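You operate a simulated robot arm through the tools that you are given. There is no shell and no other tool.

Carry out the task below with a simulated robot arm. There is one attempt and no reset: what you move stays moved.

Task
Couple the grey hose to the inlet, lock it, turn the valve to sample and press the run switch.
Fine: the switch comes last; the pump stays running.

Only the result counts: the job must be done as asked and must still hold three seconds after the hand-in. Knocking over, shifting, dropping, spilling or breaking anything else fails it.

Robot
A 7-joint arm with a two-finger parallel gripper, fixed in place. Base frame: the origin is at the foot of the arm, x ahead of it, y to its left, z up; the work surface is at about z = 0.72. Lengths are in m, angles in degrees, forces in N, time in s.
With the tool pointing down near the work surface it reaches from about 0.3 to 0.72 m from the base axis. Its first joint turns from -166.0 to 166.0 degrees. Payload 1.57 kg.
Tool frame: the origin (TCP) lies between the finger pads and is the grasp point; the fingertips stand 0.03 m ahead of it; z points along the fingers, y is the line along which they close. Largest opening 0.08 m; finger width 0.017, thickness 0.012; the body of the gripper, 0.04 by 0.082 m, starts 0.08 m behind the TCP.
Orientation is that of the tool frame in the base frame, as a unit quaternion [w, x, y, z]. With the fingers straight down and closing along the base's y, the tool's x points along the base's -x, its y along +y and its z along -z.

Tools
- The arm moves only by the tool arm_command. Its argument "series" is a list that holds one entry, the list of rows, each a list of 7 numbers: the turn, a rotation vector about the tool's x, y, z in degrees, then the shift along the tool's x, y, z in m, then the finger opening in m, from 0 to 0.08. In form: [[[rx, ry, rz, tx, ty, tz, hand], ...]]. A call has 1 to 20 rows; each row shifts and turns the commanded pose from where the row before left it, along the tool's axes as they then stand. Each row takes 0.2 s and may step no farther than 0.05 m and 8.6 degrees from the row before; otherwise, or with a gripper value out of range, the whole call is refused. Where a pose cannot be reached the arm comes as near as it can. A force on the tool above 50 N (or 10 N above the force at the start of the call, whichever is more), or a blocked arm, ends the call early, and 0.2 s more pass. The fingers move at their own pace (about 0.072 m/s each) and stop on an object; they squeeze with about 42 N. The grip force told is the motor's: it shows also when the fingers shut on nothing. Time passes only in rows, and 0.2 s behind the last, so rows that do not move let the fingers close. The reply holds the time, the measured pose of the TCP, the force on the tool along the base axes, the opening and the grip force, in the units named above and with some noise, with the torque about the TCP (base axes, N m) and any sound that the robot's microphone picked up.
- Cameras (640 x 400 px; columns grow to the right, rows downward): "scene" is fixed at [0.045, -0.5156, 1.5156]; the picture's right is [0.86, -0.50, 0.00], its down [-0.31, -0.53, -0.79] and it looks along [0.40, 0.68, -0.62] (base axes); focal length 374 px, centre (320, 200). "wrist" rides on the gripper at [0.072, -0.007, -0.122] in the tool frame; the picture's right is [0.09, 1.00, 0.00], its down [-0.84, 0.08, -0.54] and it looks along [-0.54, 0.05, 0.84] (tool axes); focal length 238 px, centre (320, 200). There is no depth. A picture from a camera that has moved, and an enlarged one, comes with that camera's place and axes in the base frame and with its lens. The place of the scene camera against the robot may be out by one fixed shift of up to 0.025 m in any direction.
- get_image(camera): a new picture of that camera. No time passes.
- slide_trunk(by): slides the trunk up (or, below 0, down) by that many m; the arm rides with it, the base frame stays. It gives what a move gives, with no picture.
- close_up(camera, box): a new picture of the part [left, top, right, bottom] of that camera's present view, enlarged. No time passes.
- close_job(): hands the job in; it is judged then, once.

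Places have to be worked out from the pictures, the camera data and where the tool is seen. Open the gripper and draw the arm clear of the work before you hand the job in, unless the task says otherwise.

The tools are called as a command line: name --argument value ..., lists and objects as JSON in quotes. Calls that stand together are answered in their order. arm_command: Moves the arm, as the interface text tells. Its arguments: {"type":"object","properties":{"series":{"type":"array"}},"required":["series"]} The other tools are called the same way: slide_trunk (by) slides the trunk up or down; get_image (camera) takes a picture; close_up (camera, box) takes an enlarged picture of a part of a camera's view; close_job () hands the job in.

At the start:

```text
time: 0.0
tool_pos: [0.5168, 0.0921, 1.0847]
tcp_rot: [0.0, 0.0, 1.0, 0.0]
contact_force: [0.7, 0.5, -0.1]
ft_torque: [0.02, 0.02, -0.03]
opening: 0.0798
finger_force: 0.0
trunk travel left (down, up): [-0.05, 0.065]
```

scene: 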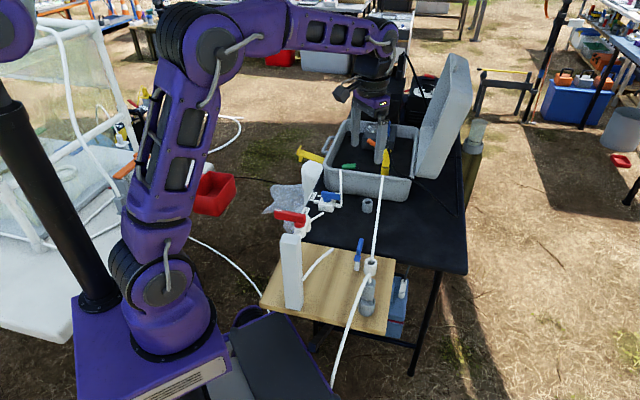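
wrist: 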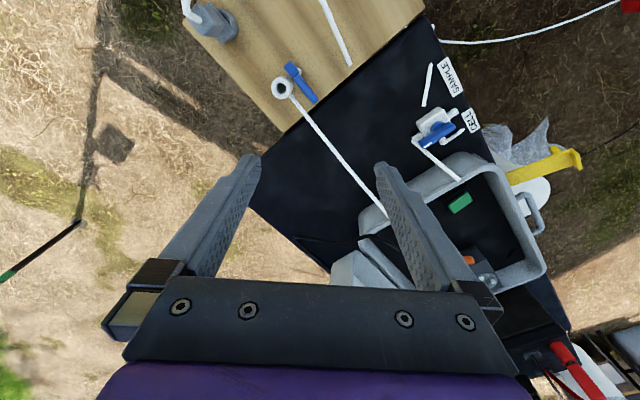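

The scene shows a table with a case, a board with a grey hose coupling, a blue-handled valve and some other parts. I'll take close-ups to identify everything before moving.

close_up --camera "scene" --box '[240, 140, 440, 265]'

close_up --camera "scene" --box '[250, 220, 450, 345]'

close_up --camera "wrist" --box '[180, 0, 500, 200]'

close_up --camera "wrist" --box '[360, 40, 600, 190]'

```text
3.20 times, centred on (340, 202) of scene
camera zoom: at [0.045, -0.5156, 1.5156], right [0.86, -0.5, 0.0], down [-0.31, -0.53, -0.79], along [0.4, 0.68, -0.62], focal length 1196 px, centre (256, 192)
```

zoom: 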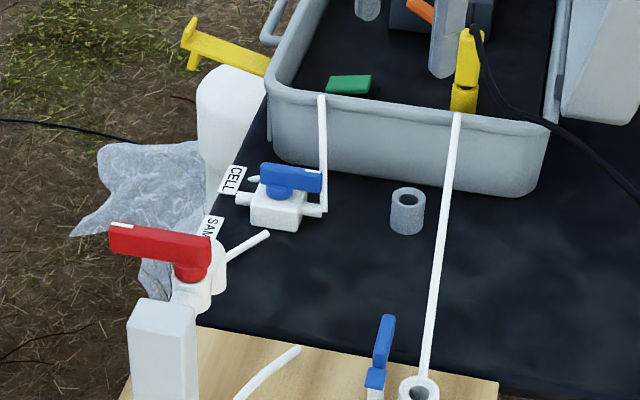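

```text
3.20 times, centred on (350, 282) of scene
camera zoom: at [0.045, -0.5156, 1.5156], right [0.86, -0.5, 0.0], down [-0.31, -0.53, -0.79], along [0.4, 0.68, -0.62], focal length 1196 px, centre (224, -64)
```

zoom: 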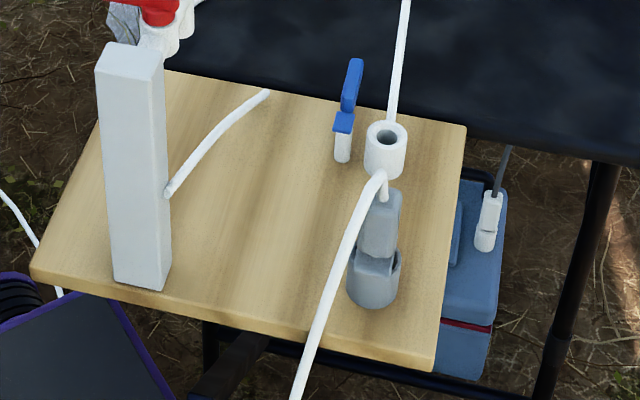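

```text
2.00 times, centred on (340, 100) of wrist
camera zoom: at [0.4449, 0.0866, 1.2072], right [-0.09, 1.0, 0.0], down [0.84, 0.08, 0.54], along [0.54, 0.05, -0.84], focal length 477 px, centre (280, 400)
```

zoom: 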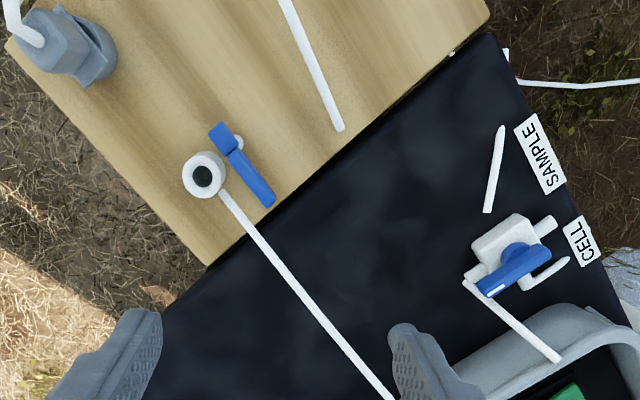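

```text
2.67 times, centred on (480, 115) of wrist
camera zoom: at [0.4449, 0.0866, 1.2072], right [-0.09, 1.0, 0.0], down [0.84, 0.08, 0.54], along [0.54, 0.05, -0.84], focal length 636 px, centre (-107, 427)
```

zoom: 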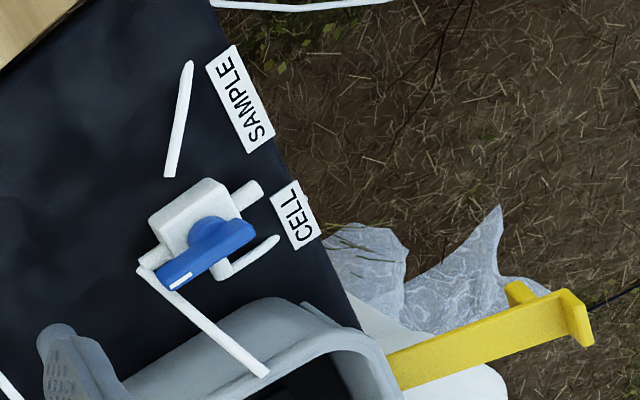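

The inlet (white socket with a hole and a blue lever) is near (0.51, 0.03). A tall post carries a red valve, and there is a blue valve by the SAMPLE and CELL labels. I'll zoom in further on the red valve, the case and the parked grey hose.

close_up --camera "scene" --box '[260, 160, 356, 220]'

close_up --camera "scene" --box '[300, 90, 460, 190]'

close_up --camera "scene" --box '[330, 230, 426, 290]'

close_up --camera "scene" --box '[340, 270, 436, 330]'

close_up --camera "wrist" --box '[400, 150, 640, 300]'

close_up --camera "wrist" --box '[170, 0, 330, 100]'

```text
6.67 times, centred on (308, 190) of scene
camera zoom: at [0.045, -0.5156, 1.5156], right [0.86, -0.5, 0.0], down [-0.31, -0.53, -0.79], along [0.4, 0.68, -0.62], focal length 2493 px, centre (400, 267)
```

zoom: 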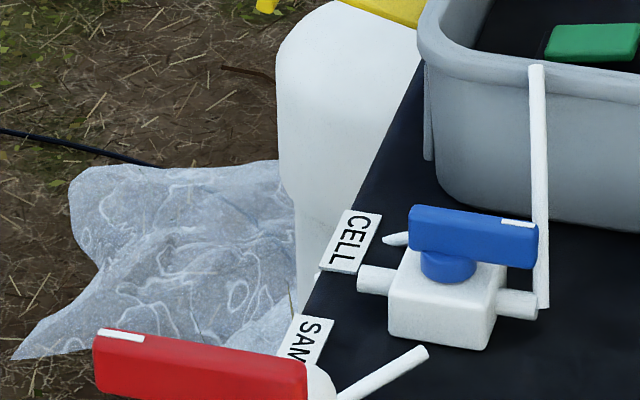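

```text
4.00 times, centred on (380, 140) of scene
camera zoom: at [0.045, -0.5156, 1.5156], right [0.86, -0.5, 0.0], down [-0.31, -0.53, -0.79], along [0.4, 0.68, -0.62], focal length 1496 px, centre (80, 440)
```

zoom: 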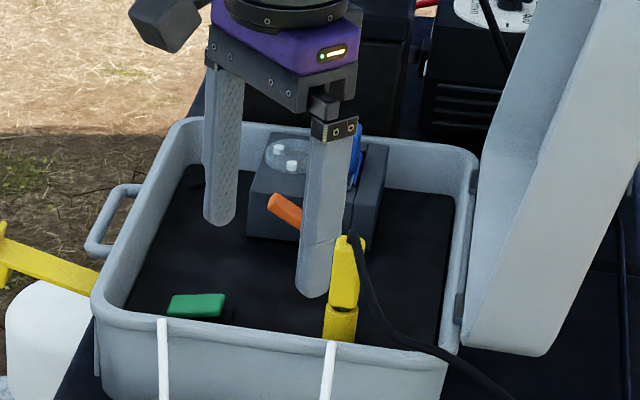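

```text
6.67 times, centred on (378, 260) of scene
camera zoom: at [0.045, -0.5156, 1.5156], right [0.86, -0.5, 0.0], down [-0.31, -0.53, -0.79], along [0.4, 0.68, -0.62], focal length 2493 px, centre (-67, -200)
```

zoom: 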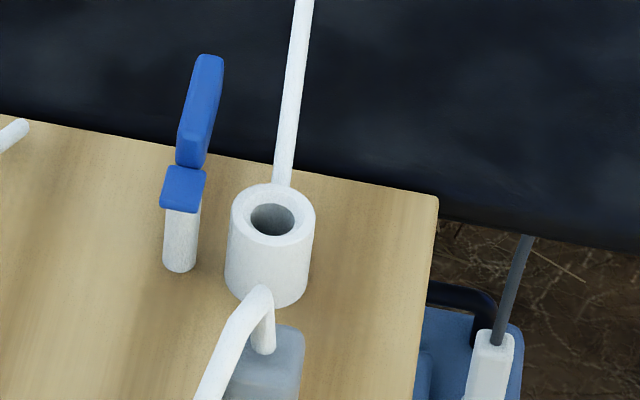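

```text
6.67 times, centred on (388, 300) of scene
camera zoom: at [0.045, -0.5156, 1.5156], right [0.86, -0.5, 0.0], down [-0.31, -0.53, -0.79], along [0.4, 0.68, -0.62], focal length 2493 px, centre (-133, -467)
```

zoom: 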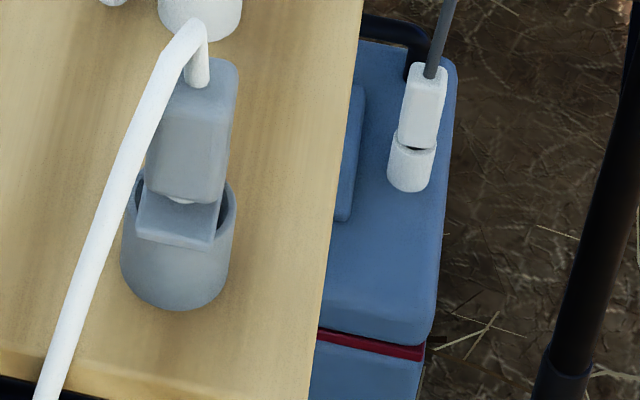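

```text
2.67 times, centred on (520, 225) of wrist
camera zoom: at [0.4449, 0.0866, 1.2072], right [-0.09, 1.0, 0.0], down [0.84, 0.08, 0.54], along [0.54, 0.05, -0.84], focal length 636 px, centre (-213, 133)
```

zoom: 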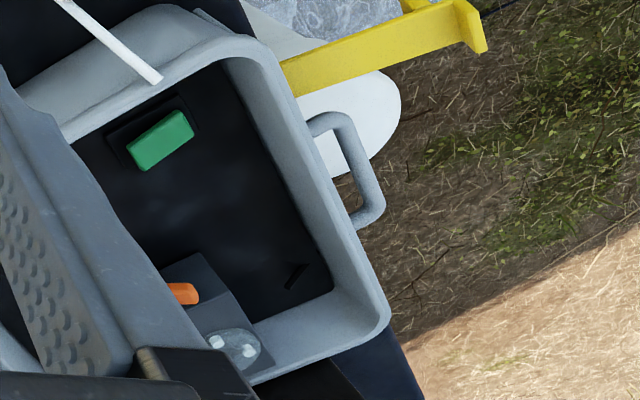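

```text
4.00 times, centred on (250, 50) of wrist
camera zoom: at [0.4449, 0.0866, 1.2072], right [-0.09, 1.0, 0.0], down [0.84, 0.08, 0.54], along [0.54, 0.05, -0.84], focal length 953 px, centre (600, 800)
```

zoom: 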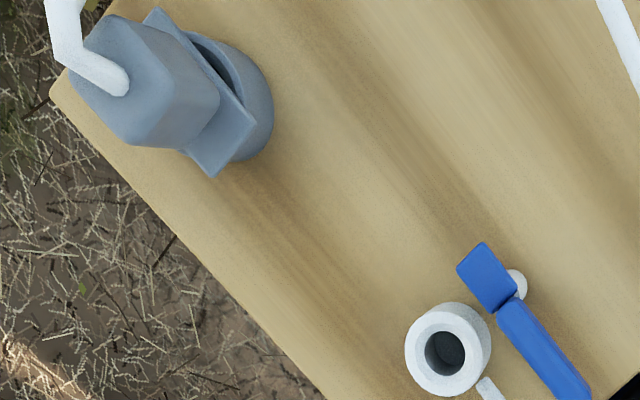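

The connector block (grey, in a grey cup) is near (0.43, -0.07, 0.80), the inlet top is near (0.513, 0.027, 0.752), and the blue lever pivots near (0.483, 0.048). I'll move the wrist camera back and up to see the whole board and the post.

arm_command --series '[[[0, 0, 0, 0.024, -0.023, -0.016, 0.08], [0, 0, 0, 0.024, -0.023, -0.016, 0.08], [0, 0, 0, 0.024, -0.023, -0.016, 0.08], [0, 0, 0, 0.024, -0.023, -0.016, 0.08], [0, 0, 0, 0, 0, 0, 0.08]]]'

get_image --camera "wrist"

get_image --camera "scene"

```text
time: 1.2
tool_pos: [0.4192, -0.0004, 1.1494]
tcp_rot: [-0.001, 0.0, 1.0, 0.0]
contact_force: [-0.3, 0.5, -0.7]
ft_torque: [0.02, 0.02, 0.0]
opening: 0.0803
finger_force: 0.1
trunk travel left (down, up): [-0.05, 0.065]
```

```text
taken
camera wrist: at [0.3478, -0.0061, 1.2717], right [-0.09, 1.0, 0.0], down [0.84, 0.08, 0.54], along [0.54, 0.05, -0.84], focal length 238 px, centre (320, 200)
```

wrist: 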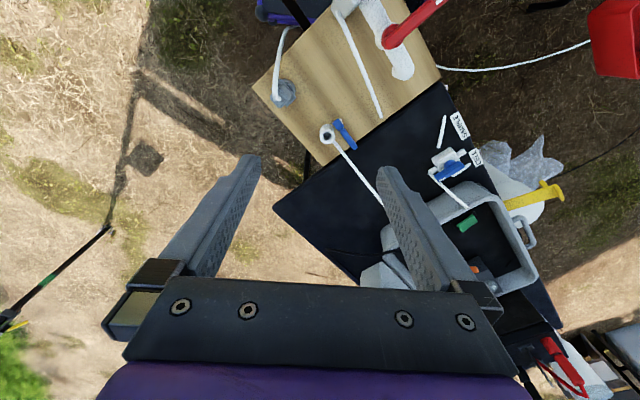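

```text
taken
```

scene: 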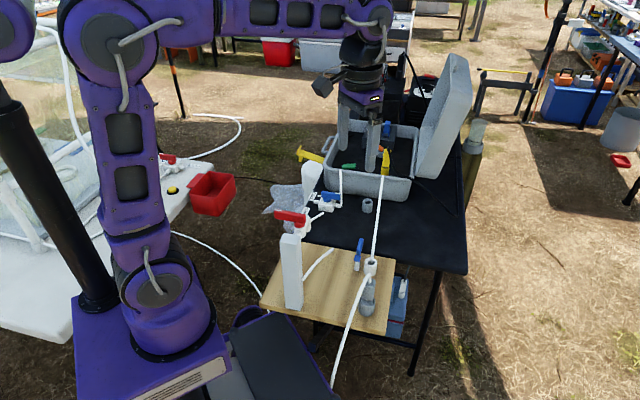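

The whole board is now in view near the top of the wrist picture. I'll zoom in on it.

close_up --camera "wrist" --box '[240, 0, 480, 150]'

close_up --camera "wrist" --box '[400, 100, 560, 200]'

close_up --camera "wrist" --box '[430, 190, 560, 310]'

close_up --camera "scene" --box '[310, 100, 440, 200]'

```text
2.67 times, centred on (360, 75) of wrist
camera zoom: at [0.3478, -0.0061, 1.2717], right [-0.09, 1.0, 0.0], down [0.84, 0.08, 0.54], along [0.54, 0.05, -0.84], focal length 636 px, centre (213, 533)
```

zoom: 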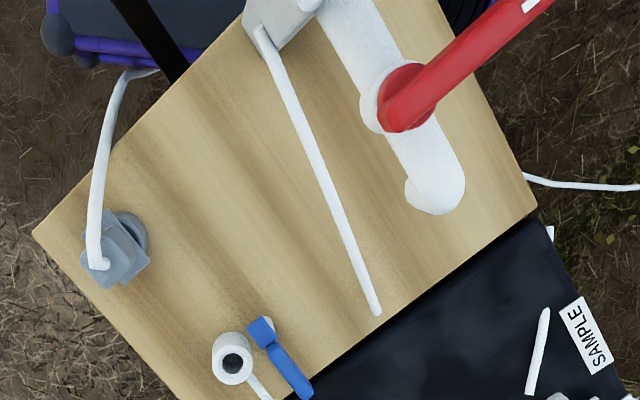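

```text
4.00 times, centred on (480, 150) of wrist
camera zoom: at [0.3478, -0.0061, 1.2717], right [-0.09, 1.0, 0.0], down [0.84, 0.08, 0.54], along [0.54, 0.05, -0.84], focal length 953 px, centre (-320, 400)
```

zoom: 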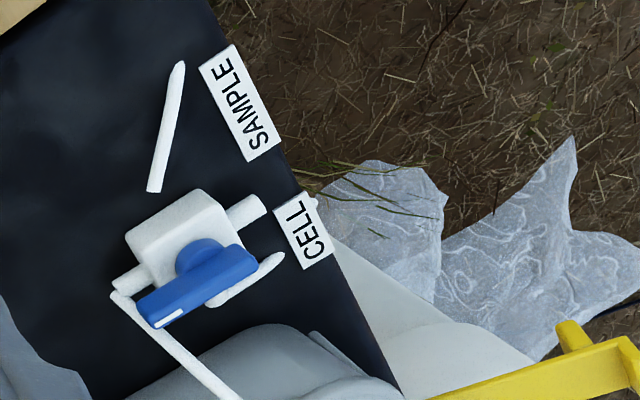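

```text
3.33 times, centred on (495, 250) of wrist
camera zoom: at [0.3478, -0.0061, 1.2717], right [-0.09, 1.0, 0.0], down [0.84, 0.08, 0.54], along [0.54, 0.05, -0.84], focal length 794 px, centre (-263, 33)
```

zoom: 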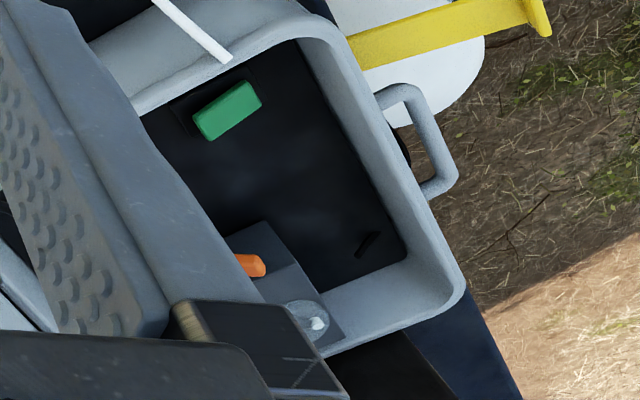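

```text
4.00 times, centred on (375, 150) of scene
camera zoom: at [0.045, -0.5156, 1.5156], right [0.86, -0.5, 0.0], down [-0.31, -0.53, -0.79], along [0.4, 0.68, -0.62], focal length 1496 px, centre (100, 400)
```

zoom: 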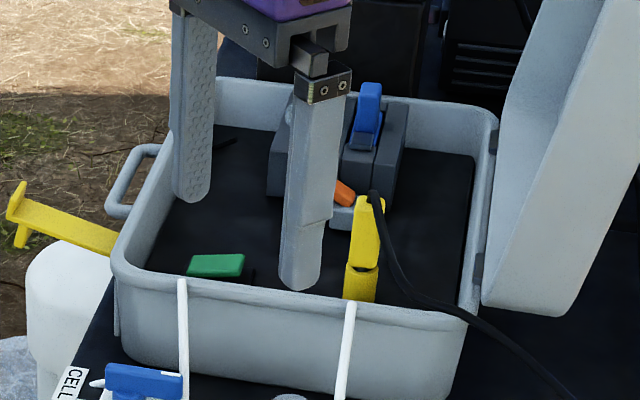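

The red valve belongs to a separate standpipe. The blue valve sits by the SAMPLE and CELL labels, and the green rocker in the case is likely the run switch. I'll lower the camera over the connector and inlet for an accurate look.

arm_command --series '[[[0, 0, 0, -0.01, -0.006, 0.036, 0.08], [0, 0, 0, -0.01, -0.006, 0.036, 0.08], [0, 0, 0, -0.01, -0.006, 0.036, 0.08], [0, 0, 0, -0.01, -0.006, 0.036, 0.08], [0, 0, 0, -0.01, -0.006, 0.036, 0.08], [0, 0, 0, 0, 0, 0, 0.08]]]'

get_image --camera "wrist"

close_up --camera "wrist" --box '[200, 0, 440, 150]'

get_image --camera "scene"

```text
time: 2.6
tool_pos: [0.4715, -0.0283, 0.9697]
tcp_rot: [0.0, -0.001, 1.0, 0.0]
contact_force: [-0.6, -0.3, -0.7]
ft_torque: [-0.02, 0.0, 0.01]
opening: 0.0799
finger_force: 0.1
trunk travel left (down, up): [-0.05, 0.065]
```

```text
taken
camera wrist: at [0.3993, -0.0347, 1.0909], right [-0.09, 1.0, 0.0], down [0.84, 0.08, 0.54], along [0.54, 0.05, -0.84], focal length 238 px, centre (320, 200)
```

wrist: 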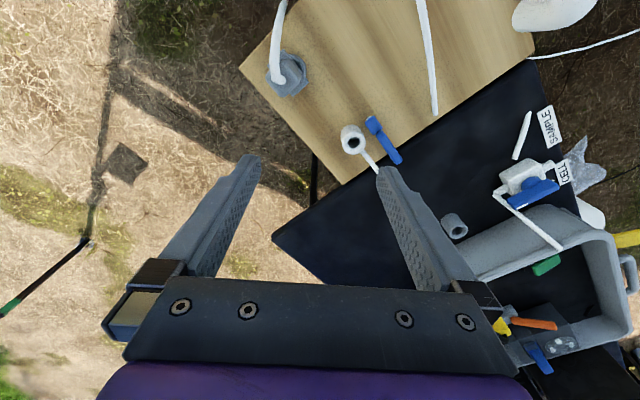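

```text
2.67 times, centred on (320, 75) of wrist
camera zoom: at [0.3993, -0.0347, 1.0909], right [-0.09, 1.0, 0.0], down [0.84, 0.08, 0.54], along [0.54, 0.05, -0.84], focal length 636 px, centre (320, 533)
```

zoom: 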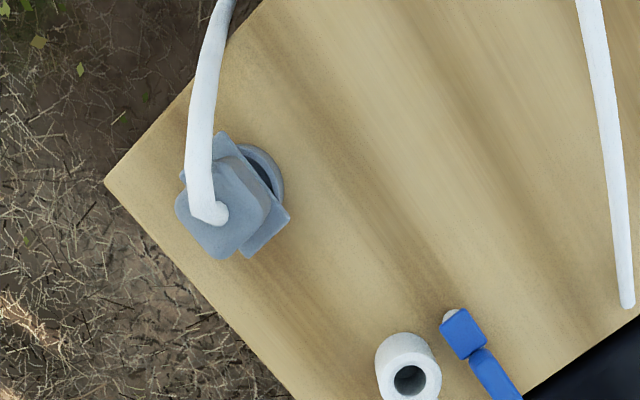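

```text
taken
```

scene: 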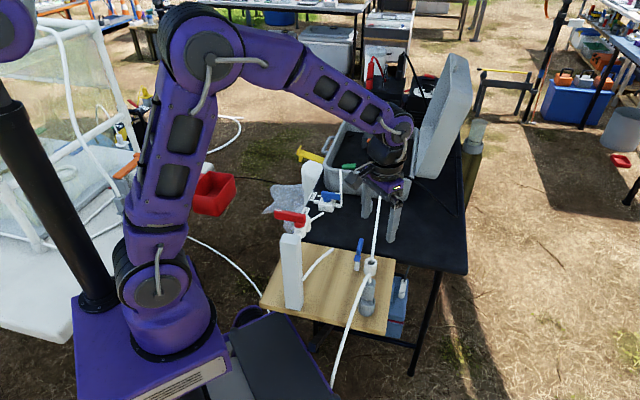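

The connector, inlet and lever are all in view. I'll zoom in closer on each to get their shape and yaw.

close_up --camera "wrist" --box '[250, 40, 330, 110]'

close_up --camera "wrist" --box '[325, 100, 415, 180]'

close_up --camera "wrist" --box '[480, 100, 600, 250]'

close_up --camera "wrist" --box '[480, 240, 640, 400]'

```text
5.71 times, centred on (290, 75) of wrist
camera zoom: at [0.3993, -0.0347, 1.0909], right [-0.09, 1.0, 0.0], down [0.84, 0.08, 0.54], along [0.54, 0.05, -0.84], focal length 1362 px, centre (491, 914)
```

zoom: 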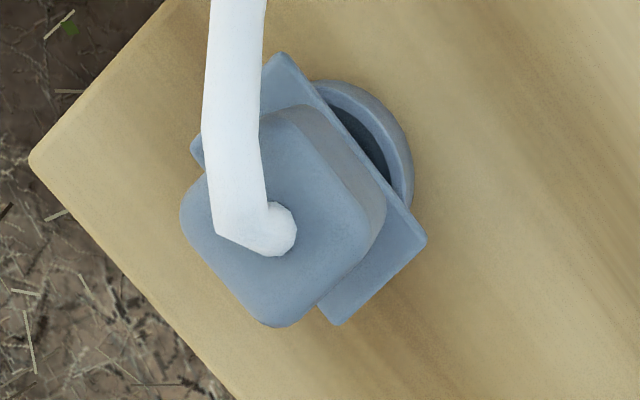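

```text
5.00 times, centred on (370, 140) of wrist
camera zoom: at [0.3993, -0.0347, 1.0909], right [-0.09, 1.0, 0.0], down [0.84, 0.08, 0.54], along [0.54, 0.05, -0.84], focal length 1192 px, centre (70, 500)
```

zoom: 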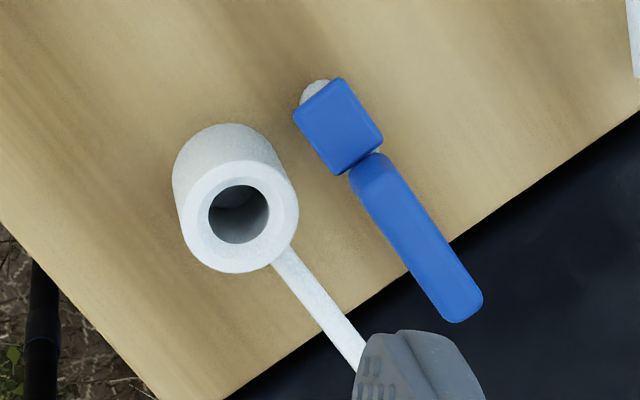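

```text
2.67 times, centred on (540, 175) of wrist
camera zoom: at [0.3993, -0.0347, 1.0909], right [-0.09, 1.0, 0.0], down [0.84, 0.08, 0.54], along [0.54, 0.05, -0.84], focal length 636 px, centre (-267, 267)
```

zoom: 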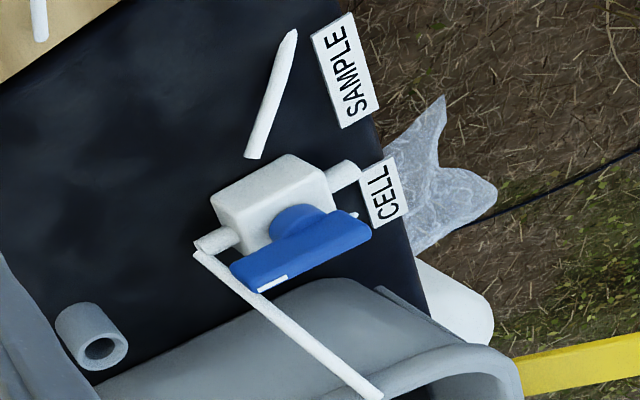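

```text
2.50 times, centred on (560, 320) of wrist
camera zoom: at [0.3993, -0.0347, 1.0909], right [-0.09, 1.0, 0.0], down [0.84, 0.08, 0.54], along [0.54, 0.05, -0.84], focal length 596 px, centre (-280, -100)
```

zoom: 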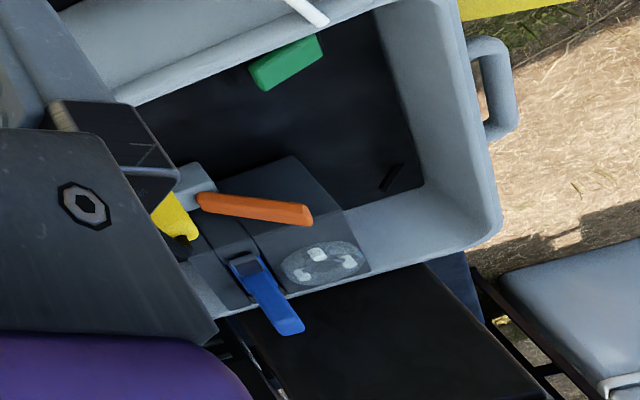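

The inlet rim is at about (0.5105, 0.0243, 0.760) and the connector axis at about (0.430, -0.071). The board is yawed about 45°. I'll yaw the tool +45° to line up with the board and to see the lever and connector from another direction.

arm_command --series '[[[0, 0, -7.5, 0, 0, 0, 0.08], [0, 0, -7.5, 0, 0, 0, 0.08], [0, 0, -7.5, 0, 0, 0, 0.08], [0, 0, -7.5, 0, 0, 0, 0.08], [0, 0, -7.5, 0, 0, 0, 0.08], [0, 0, -7.5, 0, 0, 0, 0.08], [0, 0, 0, 0, 0, 0, 0.08]]]'

get_image --camera "wrist"

```text
time: 4.2
tool_pos: [0.4713, -0.0285, 0.9696]
tcp_rot: [0.0, -0.384, 0.924, 0.0]
contact_force: [0.1, 0.1, 0.0]
ft_torque: [0.03, 0.0, 0.02]
opening: 0.08
finger_force: 0.1
trunk travel left (down, up): [-0.05, 0.065]
```

```text
taken
camera wrist: at [0.4247, -0.084, 1.0914], right [-0.77, 0.64, 0.0], down [0.54, 0.65, 0.54], along [0.35, 0.42, -0.84], focal length 238 px, centre (320, 200)
```

wrist: 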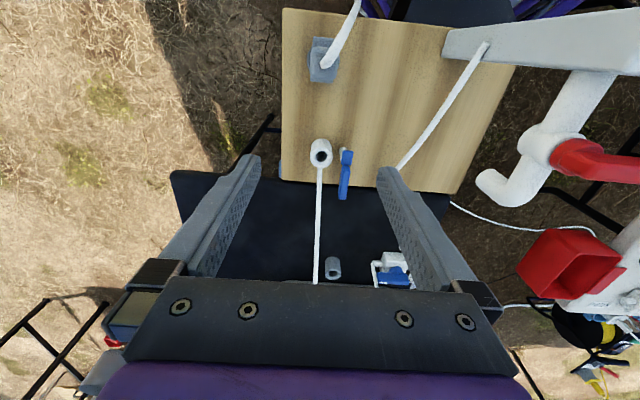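

The view is now aligned with the board. I'll zoom in on the connector and the inlet with its lever.

close_up --camera "wrist" --box '[280, 20, 370, 100]'

close_up --camera "wrist" --box '[285, 120, 385, 210]'

close_up --camera "wrist" --box '[440, 0, 640, 220]'

```text
5.00 times, centred on (325, 60) of wrist
camera zoom: at [0.4247, -0.084, 1.0914], right [-0.77, 0.64, 0.0], down [0.54, 0.65, 0.54], along [0.35, 0.42, -0.84], focal length 1192 px, centre (295, 900)
```

zoom: 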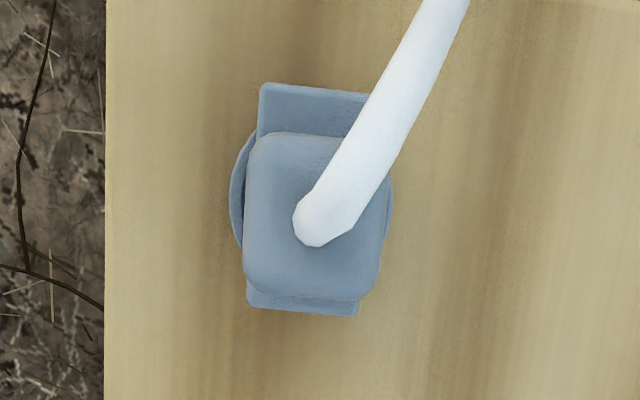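

```text
4.44 times, centred on (335, 165) of wrist
camera zoom: at [0.4247, -0.084, 1.0914], right [-0.77, 0.64, 0.0], down [0.54, 0.65, 0.54], along [0.35, 0.42, -0.84], focal length 1059 px, centre (253, 356)
```

zoom: 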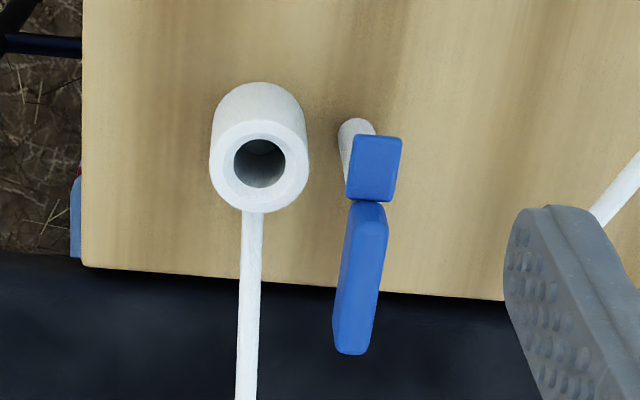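

```text
1.82 times, centred on (540, 110) of wrist
camera zoom: at [0.4247, -0.084, 1.0914], right [-0.77, 0.64, 0.0], down [0.54, 0.65, 0.54], along [0.35, 0.42, -0.84], focal length 433 px, centre (-80, 364)
```

zoom: 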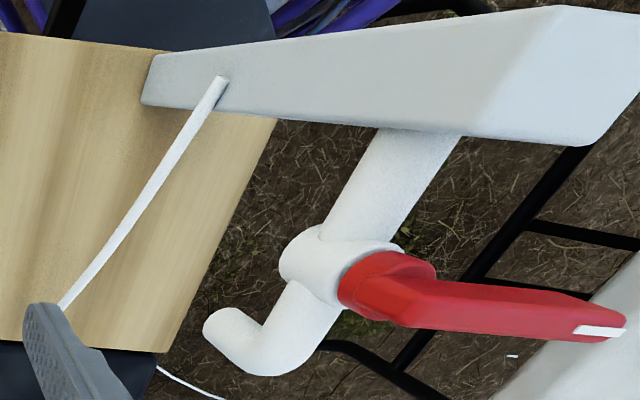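

From this view the lever looks like a beam pivoted on the white post at about (0.486, 0.0485): a square latch head on one side and a handle bar on the other. The inlet lies 34 mm from the post, perpendicular to the beam. I'll yaw another 90° to look from the open side and to test the wrist range.

arm_command --series '[[[0, 0, -8.2, 0, 0, 0, 0.08], [0, 0, -8.2, 0, 0, 0, 0.08], [0, 0, -8.2, 0, 0, 0, 0.08], [0, 0, -8.2, 0, 0, 0, 0.08], [0, 0, -8.2, 0, 0, 0, 0.08], [0, 0, -8.2, 0, 0, 0, 0.08], [0, 0, -8.2, 0, 0, 0, 0.08], [0, 0, -8.2, 0, 0, 0, 0.08], [0, 0, -8.2, 0, 0, 0, 0.08], [0, 0, -8.2, 0, 0, 0, 0.08], [0, 0, -8, 0, 0, 0, 0.08], [0, 0, 0, 0, 0, 0, 0.08]]]'

get_image --camera "wrist"

```text
time: 6.8
tool_pos: [0.4713, -0.0291, 0.9693]
tcp_rot: [0.0, 0.924, -0.382, 0.0]
contact_force: [0.5, 0.0, 0.4]
ft_torque: [0.03, 0.03, -0.02]
opening: 0.08
finger_force: 0.1
trunk travel left (down, up): [-0.05, 0.065]
```

```text
taken
camera wrist: at [0.5263, -0.0749, 1.0911], right [-0.64, -0.77, 0.0], down [-0.65, 0.54, 0.54], along [-0.42, 0.35, -0.84], focal length 238 px, centre (320, 200)
```

wrist: 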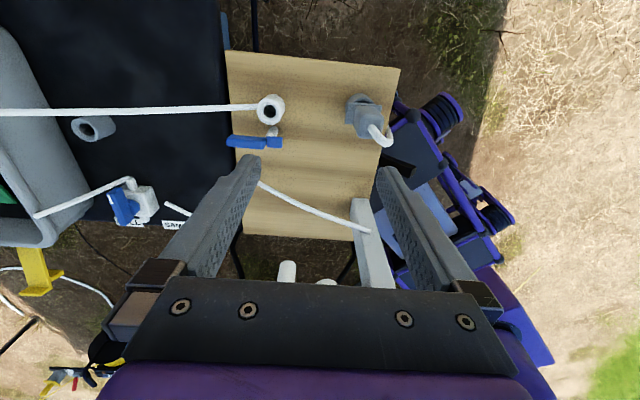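

A yaw of 135° is reachable. I'll zoom in on the lever, inlet and connector from this side.

close_up --camera "wrist" --box '[220, 85, 310, 165]'

close_up --camera "wrist" --box '[320, 80, 420, 160]'

close_up --camera "wrist" --box '[60, 100, 220, 240]'

```text
5.00 times, centred on (265, 125) of wrist
camera zoom: at [0.5263, -0.0749, 1.0911], right [-0.64, -0.77, 0.0], down [-0.65, 0.54, 0.54], along [-0.42, 0.35, -0.84], focal length 1192 px, centre (595, 575)
```

zoom: 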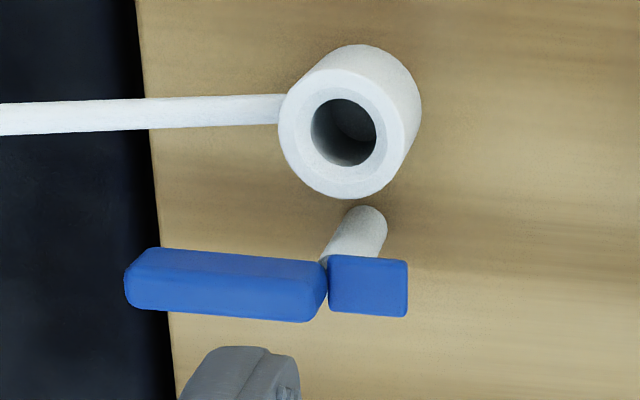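

```text
5.00 times, centred on (370, 120) of wrist
camera zoom: at [0.5263, -0.0749, 1.0911], right [-0.64, -0.77, 0.0], down [-0.65, 0.54, 0.54], along [-0.42, 0.35, -0.84], focal length 1192 px, centre (70, 600)
```

zoom: 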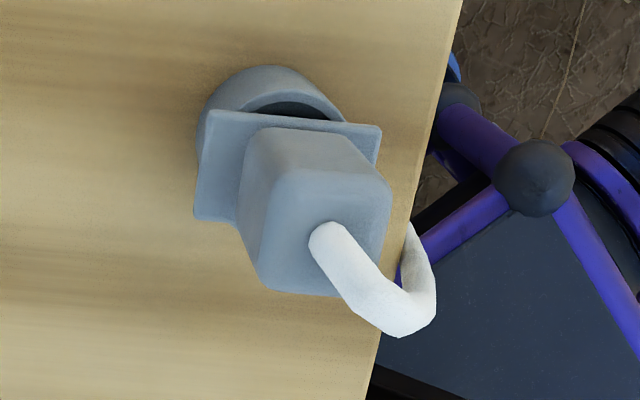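

```text
2.86 times, centred on (140, 170) of wrist
camera zoom: at [0.5263, -0.0749, 1.0911], right [-0.64, -0.77, 0.0], down [-0.65, 0.54, 0.54], along [-0.42, 0.35, -0.84], focal length 681 px, centre (834, 286)
```

zoom: 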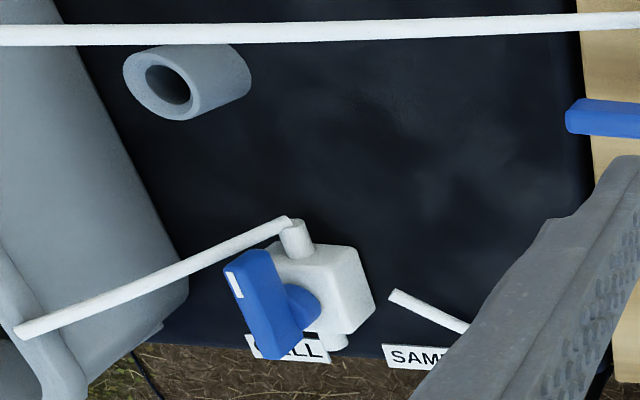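

From this side, the pivot post sits under the gap between the latch head and the bar, so a quarter turn counter-clockwise should swing the head towards the inlet. The head would then cover the connector's long flange only if the flange points at the post, so the connector needs a 90° turn from its parked yaw. I'll go above the connector at (0.4315, -0.0702) and turn back to 45° yaw.

arm_command --series '[[[0, 0, 0, 0.0005, 0.0286, 0, 0.08], [0, 0, 0, 0.0005, 0.0286, 0, 0.08], [0, 0, 8.2, 0, 0, 0, 0.08], [0, 0, 8.2, 0, 0, 0, 0.08], [0, 0, 8.2, 0, 0, 0, 0.08], [0, 0, 8.2, 0, 0, 0, 0.08], [0, 0, 8.2, 0, 0, 0, 0.08], [0, 0, 8.2, 0, 0, 0, 0.08], [0, 0, 8.2, 0, 0, 0, 0.08], [0, 0, 8.2, 0, 0, 0, 0.08], [0, 0, 8.2, 0, 0, 0, 0.08], [0, 0, 8.2, 0, 0, 0, 0.08], [0, 0, 8.0, 0, 0, 0.02, 0.08], [0, 0, 0, 0, 0, 0.02, 0.08], [0, 0, 0, 0, 0, 0, 0.08]]]'

get_image --camera "wrist"

get_image --camera "scene"

```text
time: 10.0
tool_pos: [0.432, -0.0714, 0.9284]
tcp_rot: [0.0, -0.383, 0.924, 0.0]
contact_force: [-0.6, 0.2, -0.4]
ft_torque: [0.02, 0.04, 0.0]
opening: 0.0801
finger_force: 0.1
trunk travel left (down, up): [-0.05, 0.065]
```

```text
taken
camera wrist: at [0.3846, -0.1253, 1.0509], right [-0.77, 0.64, 0.0], down [0.54, 0.65, 0.54], along [0.35, 0.42, -0.84], focal length 238 px, centre (320, 200)
```

wrist: 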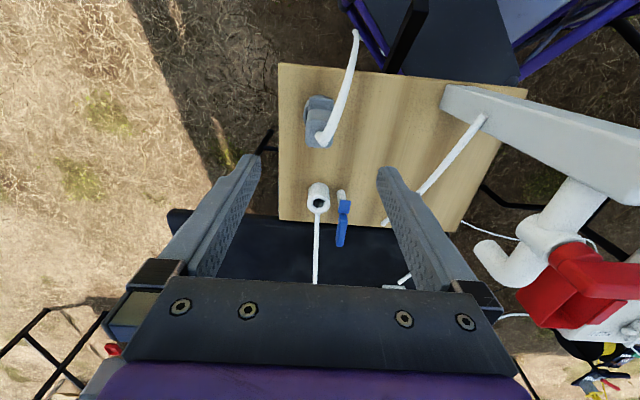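

```text
taken
```

scene: 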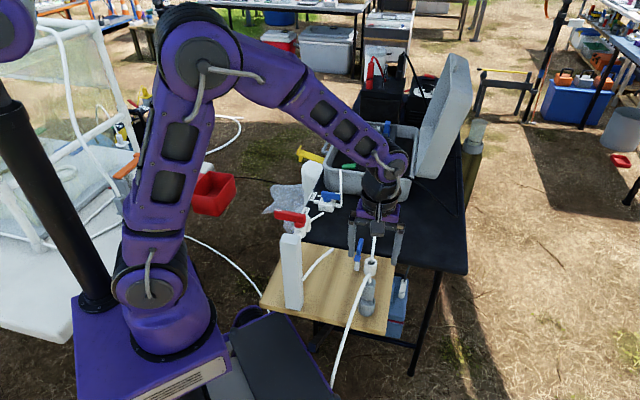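

I'm above the connector. If I'm aligned, the block's top centre should project to about (320, 136). I'll zoom in to check.

close_up --camera "wrist" --box '[280, 80, 380, 160]'

```text
5.00 times, centred on (330, 120) of wrist
camera zoom: at [0.3846, -0.1253, 1.0509], right [-0.77, 0.64, 0.0], down [0.54, 0.65, 0.54], along [0.35, 0.42, -0.84], focal length 1192 px, centre (270, 600)
```

zoom: 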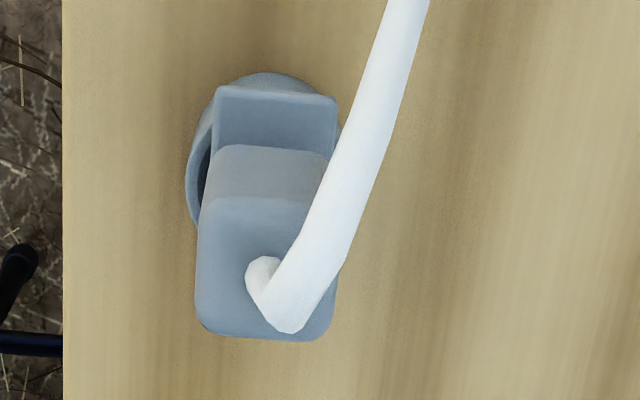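

The connector is within about 1 mm of the tool axis, and closing the fingers will centre it. I'll descend to z = 0.803 (tips just above flange level, beside the block) without closing yet.

arm_command --series '[[[0, 0, 0, 0, 0, 0.03, 0.08], [0, 0, 0, 0, 0, 0.03, 0.08], [0, 0, 0, 0, 0, 0.025, 0.08], [0, 0, 0, 0, 0, 0.02, 0.08], [0, 0, 0, 0, 0, 0.02, 0.08], [0, 0, 0, 0, 0, 0, 0.08]]]'

get_image --camera "wrist"

close_up --camera "scene" --box '[320, 200, 440, 320]'

```text
time: 11.4
tool_pos: [0.4317, -0.0709, 0.804]
tcp_rot: [0.0, -0.383, 0.924, -0.001]
contact_force: [-1.1, -0.4, 0.6]
ft_torque: [0.0, 0.0, 0.02]
opening: 0.08
finger_force: 0.1
trunk travel left (down, up): [-0.05, 0.065]
```

```text
taken
camera wrist: at [0.3851, -0.1259, 0.9255], right [-0.77, 0.64, 0.0], down [0.54, 0.65, 0.54], along [0.35, 0.42, -0.84], focal length 238 px, centre (320, 200)
```

wrist: 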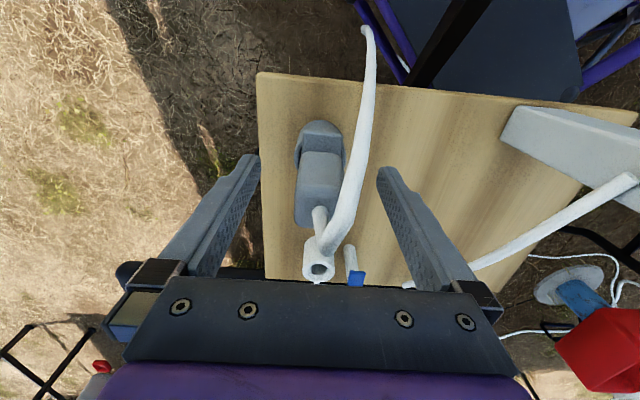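

```text
3.33 times, centred on (380, 260) of scene
camera zoom: at [0.045, -0.5156, 1.5156], right [0.86, -0.5, 0.0], down [-0.31, -0.53, -0.79], along [0.4, 0.68, -0.62], focal length 1246 px, centre (120, 0)
```

zoom: 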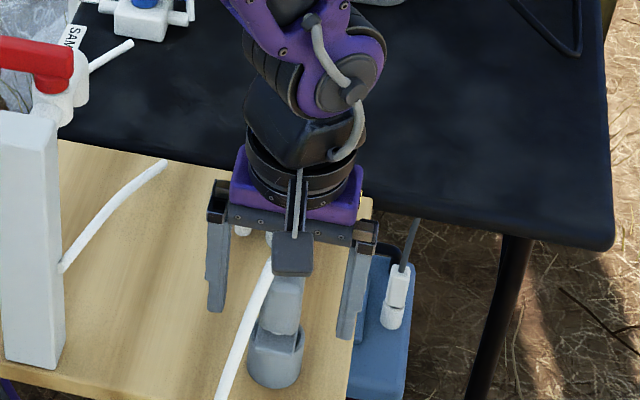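

The fingers straddle the block. I'll zoom in to confirm before closing.

close_up --camera "wrist" --box '[260, 110, 388, 290]'

```text
2.22 times, centred on (324, 200) of wrist
camera zoom: at [0.3851, -0.1259, 0.9255], right [-0.77, 0.64, 0.0], down [0.54, 0.65, 0.54], along [0.35, 0.42, -0.84], focal length 530 px, centre (311, 200)
```

zoom: 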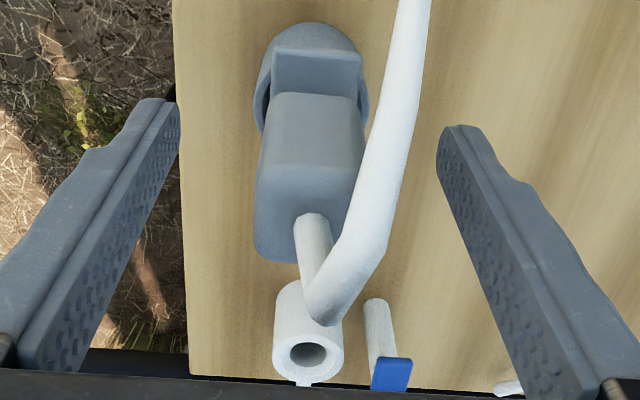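

The block's top face is centred on the predicted tool axis. I'll close on it.

arm_command --series '[[[0, 0, 0, 0, 0, 0, 0.04], [0, 0, 0, 0, 0, 0, 0.02], [0, 0, 0, 0, 0, 0, 0.01], [0, 0, 0, 0, 0, 0, 0.01], [0, 0, 0, 0, 0, 0, 0.01]]]'

close_up --camera "wrist" --box '[260, 110, 388, 290]'

```text
time: 12.6
tool_pos: [0.4313, -0.0701, 0.8042]
tcp_rot: [0.0, -0.382, 0.924, 0.001]
contact_force: [-0.5, -0.5, 0.5]
ft_torque: [0.03, 0.02, -0.02]
opening: 0.0271
finger_force: 37.9
trunk travel left (down, up): [-0.05, 0.065]
```

```text
2.22 times, centred on (324, 200) of wrist
camera zoom: at [0.3851, -0.1258, 0.9259], right [-0.77, 0.64, 0.0], down [0.54, 0.65, 0.54], along [0.35, 0.42, -0.84], focal length 530 px, centre (311, 200)
```

zoom: 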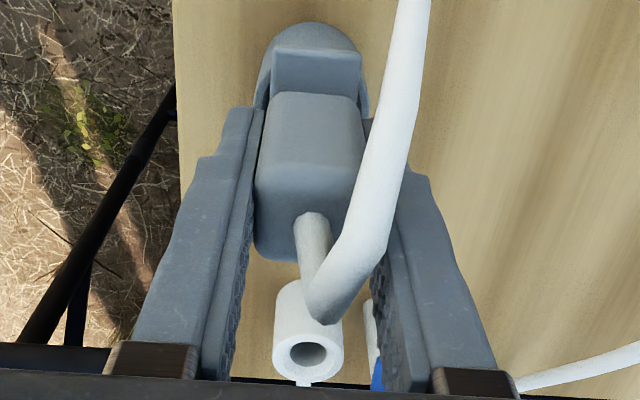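

The block is gripped (27 mm, 38 N). I'll lift it straight up about 75 mm.

arm_command --series '[[[0, 0, 0, 0, 0, -0.008, 0.01], [0, 0, 0, 0, 0, -0.012, 0.01], [0, 0, 0, 0, 0, -0.015, 0.01], [0, 0, 0, 0, 0, -0.02, 0.01], [0, 0, 0, 0, 0, -0.02, 0.01], [0, 0, 0, 0, 0, 0, 0.01]]]'

get_image --camera "wrist"

close_up --camera "scene" --box '[320, 200, 440, 320]'

```text
time: 14.0
tool_pos: [0.4311, -0.0707, 0.8787]
tcp_rot: [0.001, -0.382, 0.924, -0.001]
contact_force: [0.0, 0.3, -0.2]
ft_torque: [0.01, -0.03, 0.01]
opening: 0.0271
finger_force: 37.3
trunk travel left (down, up): [-0.05, 0.065]
```

```text
taken
camera wrist: at [0.3844, -0.1256, 1.0013], right [-0.77, 0.64, 0.0], down [0.54, 0.65, 0.54], along [0.35, 0.42, -0.84], focal length 238 px, centre (320, 200)
```

wrist: 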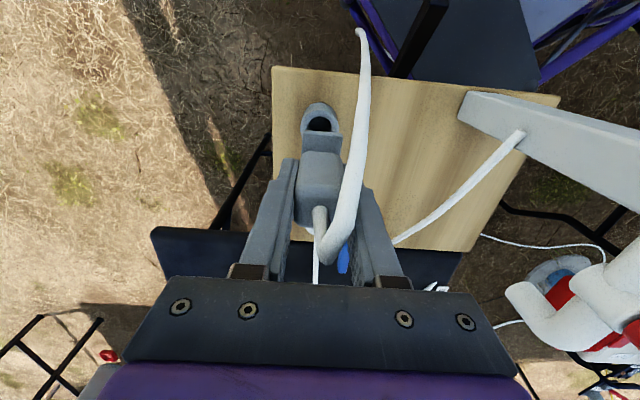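

```text
3.33 times, centred on (380, 260) of scene
camera zoom: at [0.045, -0.5156, 1.5156], right [0.86, -0.5, 0.0], down [-0.31, -0.53, -0.79], along [0.4, 0.68, -0.62], focal length 1246 px, centre (120, 0)
```

zoom: 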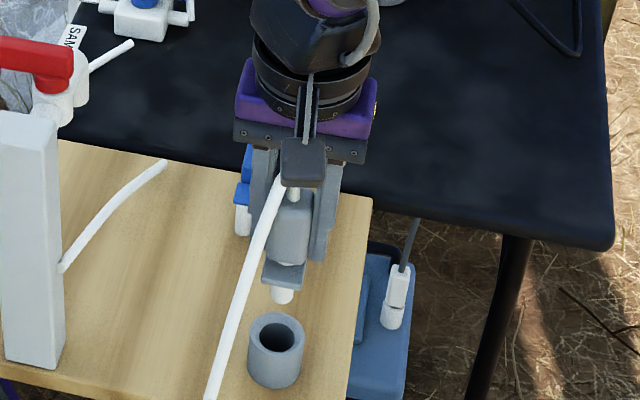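

The connector came free; its plug is about 15 mm long. I'll rotate it 90° counter-clockwise at this height, then carry it to above the inlet.

arm_command --series '[[[0, 0, -7.5, 0, 0, 0, 0.01], [0, 0, -7.5, 0, 0, 0, 0.01], [0, 0, -7.5, 0, 0, 0, 0.01], [0, 0, -7.5, 0, 0, 0, 0.01], [0, 0, -7.5, 0, 0, 0, 0.01], [0, 0, -7.5, 0, 0, 0, 0.01], [0, 0, -7.5, 0, 0, 0, 0.01], [0, 0, -7.5, 0, 0, 0, 0.01], [0, 0, -7.5, 0, 0, 0, 0.01], [0, 0, -7.5, 0, 0, 0, 0.01], [0, 0, -7.5, 0, 0, 0, 0.01], [0, 0, -7.5, 0, 0, 0, 0.01], [0, 0, 0, 0, 0, 0, 0.01]]]'

get_image --camera "wrist"

close_up --camera "scene" --box '[300, 200, 440, 320]'

```text
time: 16.8
tool_pos: [0.4314, -0.0697, 0.8796]
tcp_rot: [0.0, 0.924, -0.382, 0.0]
contact_force: [0.3, -0.6, 0.0]
ft_torque: [0.02, 0.02, 0.03]
opening: 0.0099
finger_force: 0.0
trunk travel left (down, up): [-0.05, 0.065]
```

```text
taken
camera wrist: at [0.4866, -0.116, 1.0011], right [-0.64, -0.77, 0.0], down [-0.65, 0.54, 0.54], along [-0.42, 0.35, -0.84], focal length 238 px, centre (320, 200)
```

wrist: 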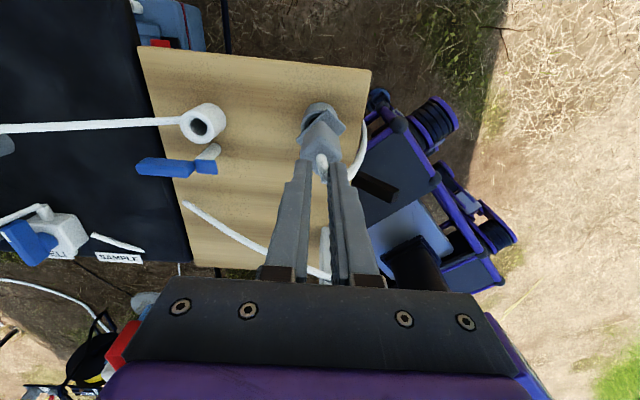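

```text
3.33 times, centred on (370, 260) of scene
camera zoom: at [0.045, -0.5156, 1.5156], right [0.86, -0.5, 0.0], down [-0.31, -0.53, -0.79], along [0.4, 0.68, -0.62], focal length 1246 px, centre (153, 0)
```

zoom: 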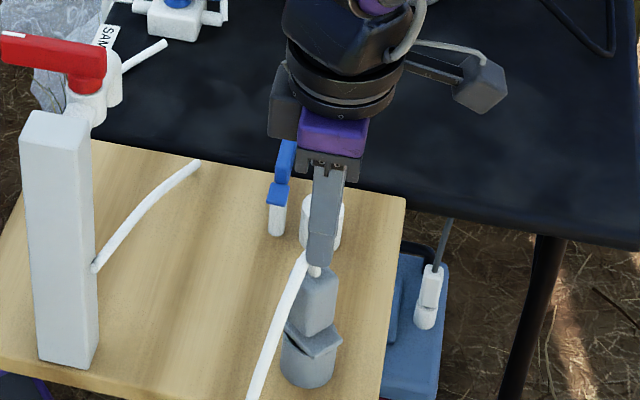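

The grip was lost during the turn: the opening is 9.9 mm and the connector has dropped back onto its cup. I'll look closely at how it sits now.

close_up --camera "scene" --box '[340, 255, 420, 325]'

close_up --camera "wrist" --box '[270, 80, 390, 200]'

get_image --camera "scene"

```text
5.71 times, centred on (380, 290) of scene
camera zoom: at [0.045, -0.5156, 1.5156], right [0.86, -0.5, 0.0], down [-0.31, -0.53, -0.79], along [0.4, 0.68, -0.62], focal length 2137 px, centre (-23, -314)
```

zoom: 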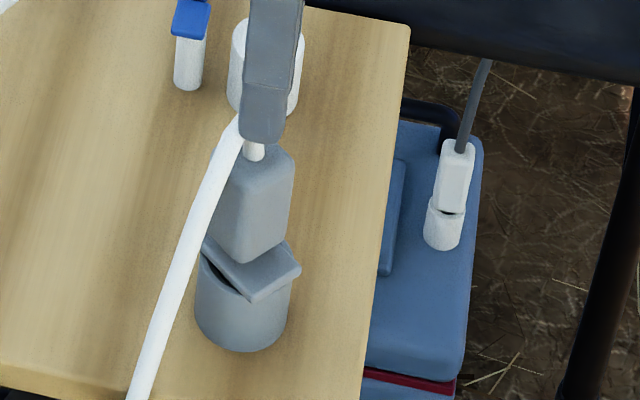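

```text
3.33 times, centred on (330, 140) of wrist
camera zoom: at [0.4866, -0.116, 1.0011], right [-0.64, -0.77, 0.0], down [-0.65, 0.54, 0.54], along [-0.42, 0.35, -0.84], focal length 794 px, centre (287, 400)
```

zoom: 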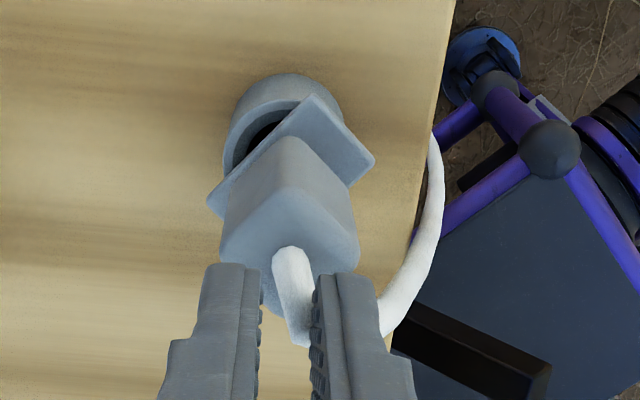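

```text
taken
```

scene: 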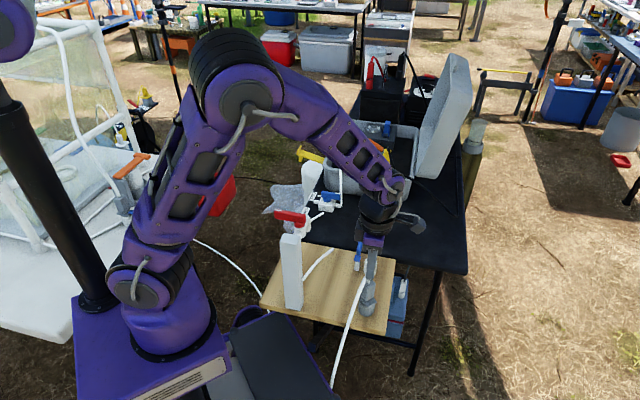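

The connector fell back into the cup upright, now yawed roughly 40° further. The cause is clear: the hose keeps its own heading (about 195°) while the connector turns, so the finger swept into the hose and broke the grip. I'll rise straight up clear of the hose and re-inspect, then choose a grip whose fingers never cross the hose heading.

arm_command --series '[[[0, 0, 0, 0, 0, -0.015, 0.01], [0, 0, 0, 0, 0, -0.02, 0.01], [0, 0, 0, 0, 0, -0.025, 0.01], [0, 0, 0, 0, 0, -0.025, 0.01], [0, 0, 0, 0, 0, -0.025, 0.01], [0, 0, 0, 0, 0, 0, 0.01]]]'

get_image --camera "wrist"

close_up --camera "wrist" --box '[260, 50, 400, 150]'

close_up --camera "scene" --box '[340, 255, 420, 325]'

```text
time: 18.2
tool_pos: [0.431, -0.0711, 0.9904]
tcp_rot: [0.001, 0.924, -0.382, -0.001]
contact_force: [0.0, 0.0, 0.3]
ft_torque: [-0.03, -0.02, -0.02]
opening: 0.0098
finger_force: 0.0
trunk travel left (down, up): [-0.05, 0.065]
```

```text
taken
camera wrist: at [0.4864, -0.1157, 1.1124], right [-0.64, -0.77, 0.0], down [-0.65, 0.54, 0.54], along [-0.42, 0.35, -0.84], focal length 238 px, centre (320, 200)
```

wrist: 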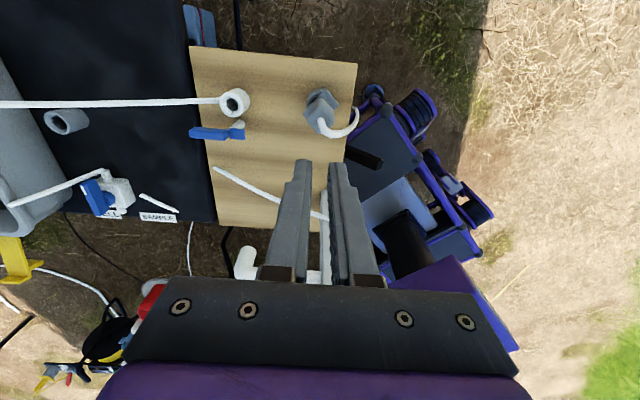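

```text
4.00 times, centred on (330, 100) of wrist
camera zoom: at [0.4864, -0.1157, 1.1124], right [-0.64, -0.77, 0.0], down [-0.65, 0.54, 0.54], along [-0.42, 0.35, -0.84], focal length 953 px, centre (280, 600)
```

zoom: 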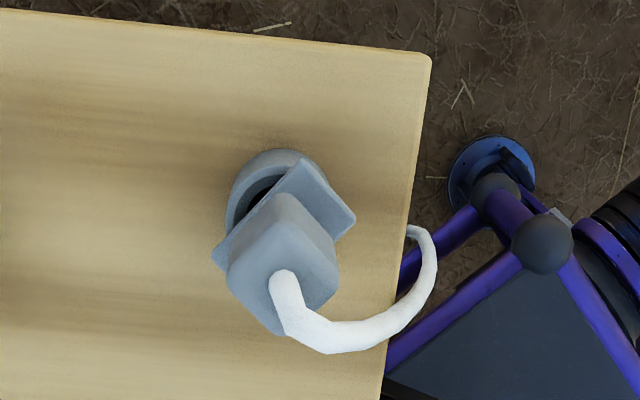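

```text
5.71 times, centred on (380, 290) of scene
camera zoom: at [0.045, -0.5156, 1.5156], right [0.86, -0.5, 0.0], down [-0.31, -0.53, -0.79], along [0.4, 0.68, -0.62], focal length 2137 px, centre (-23, -314)
```

zoom: 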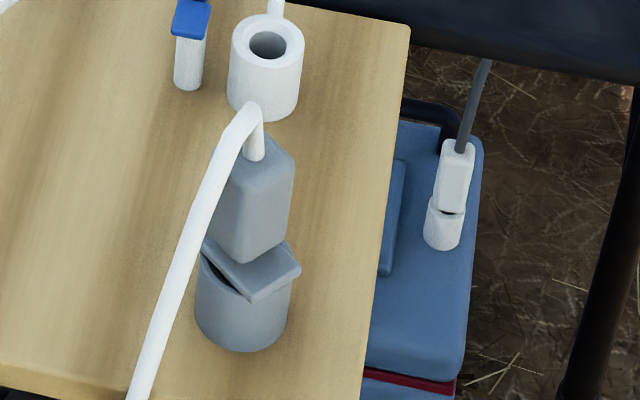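

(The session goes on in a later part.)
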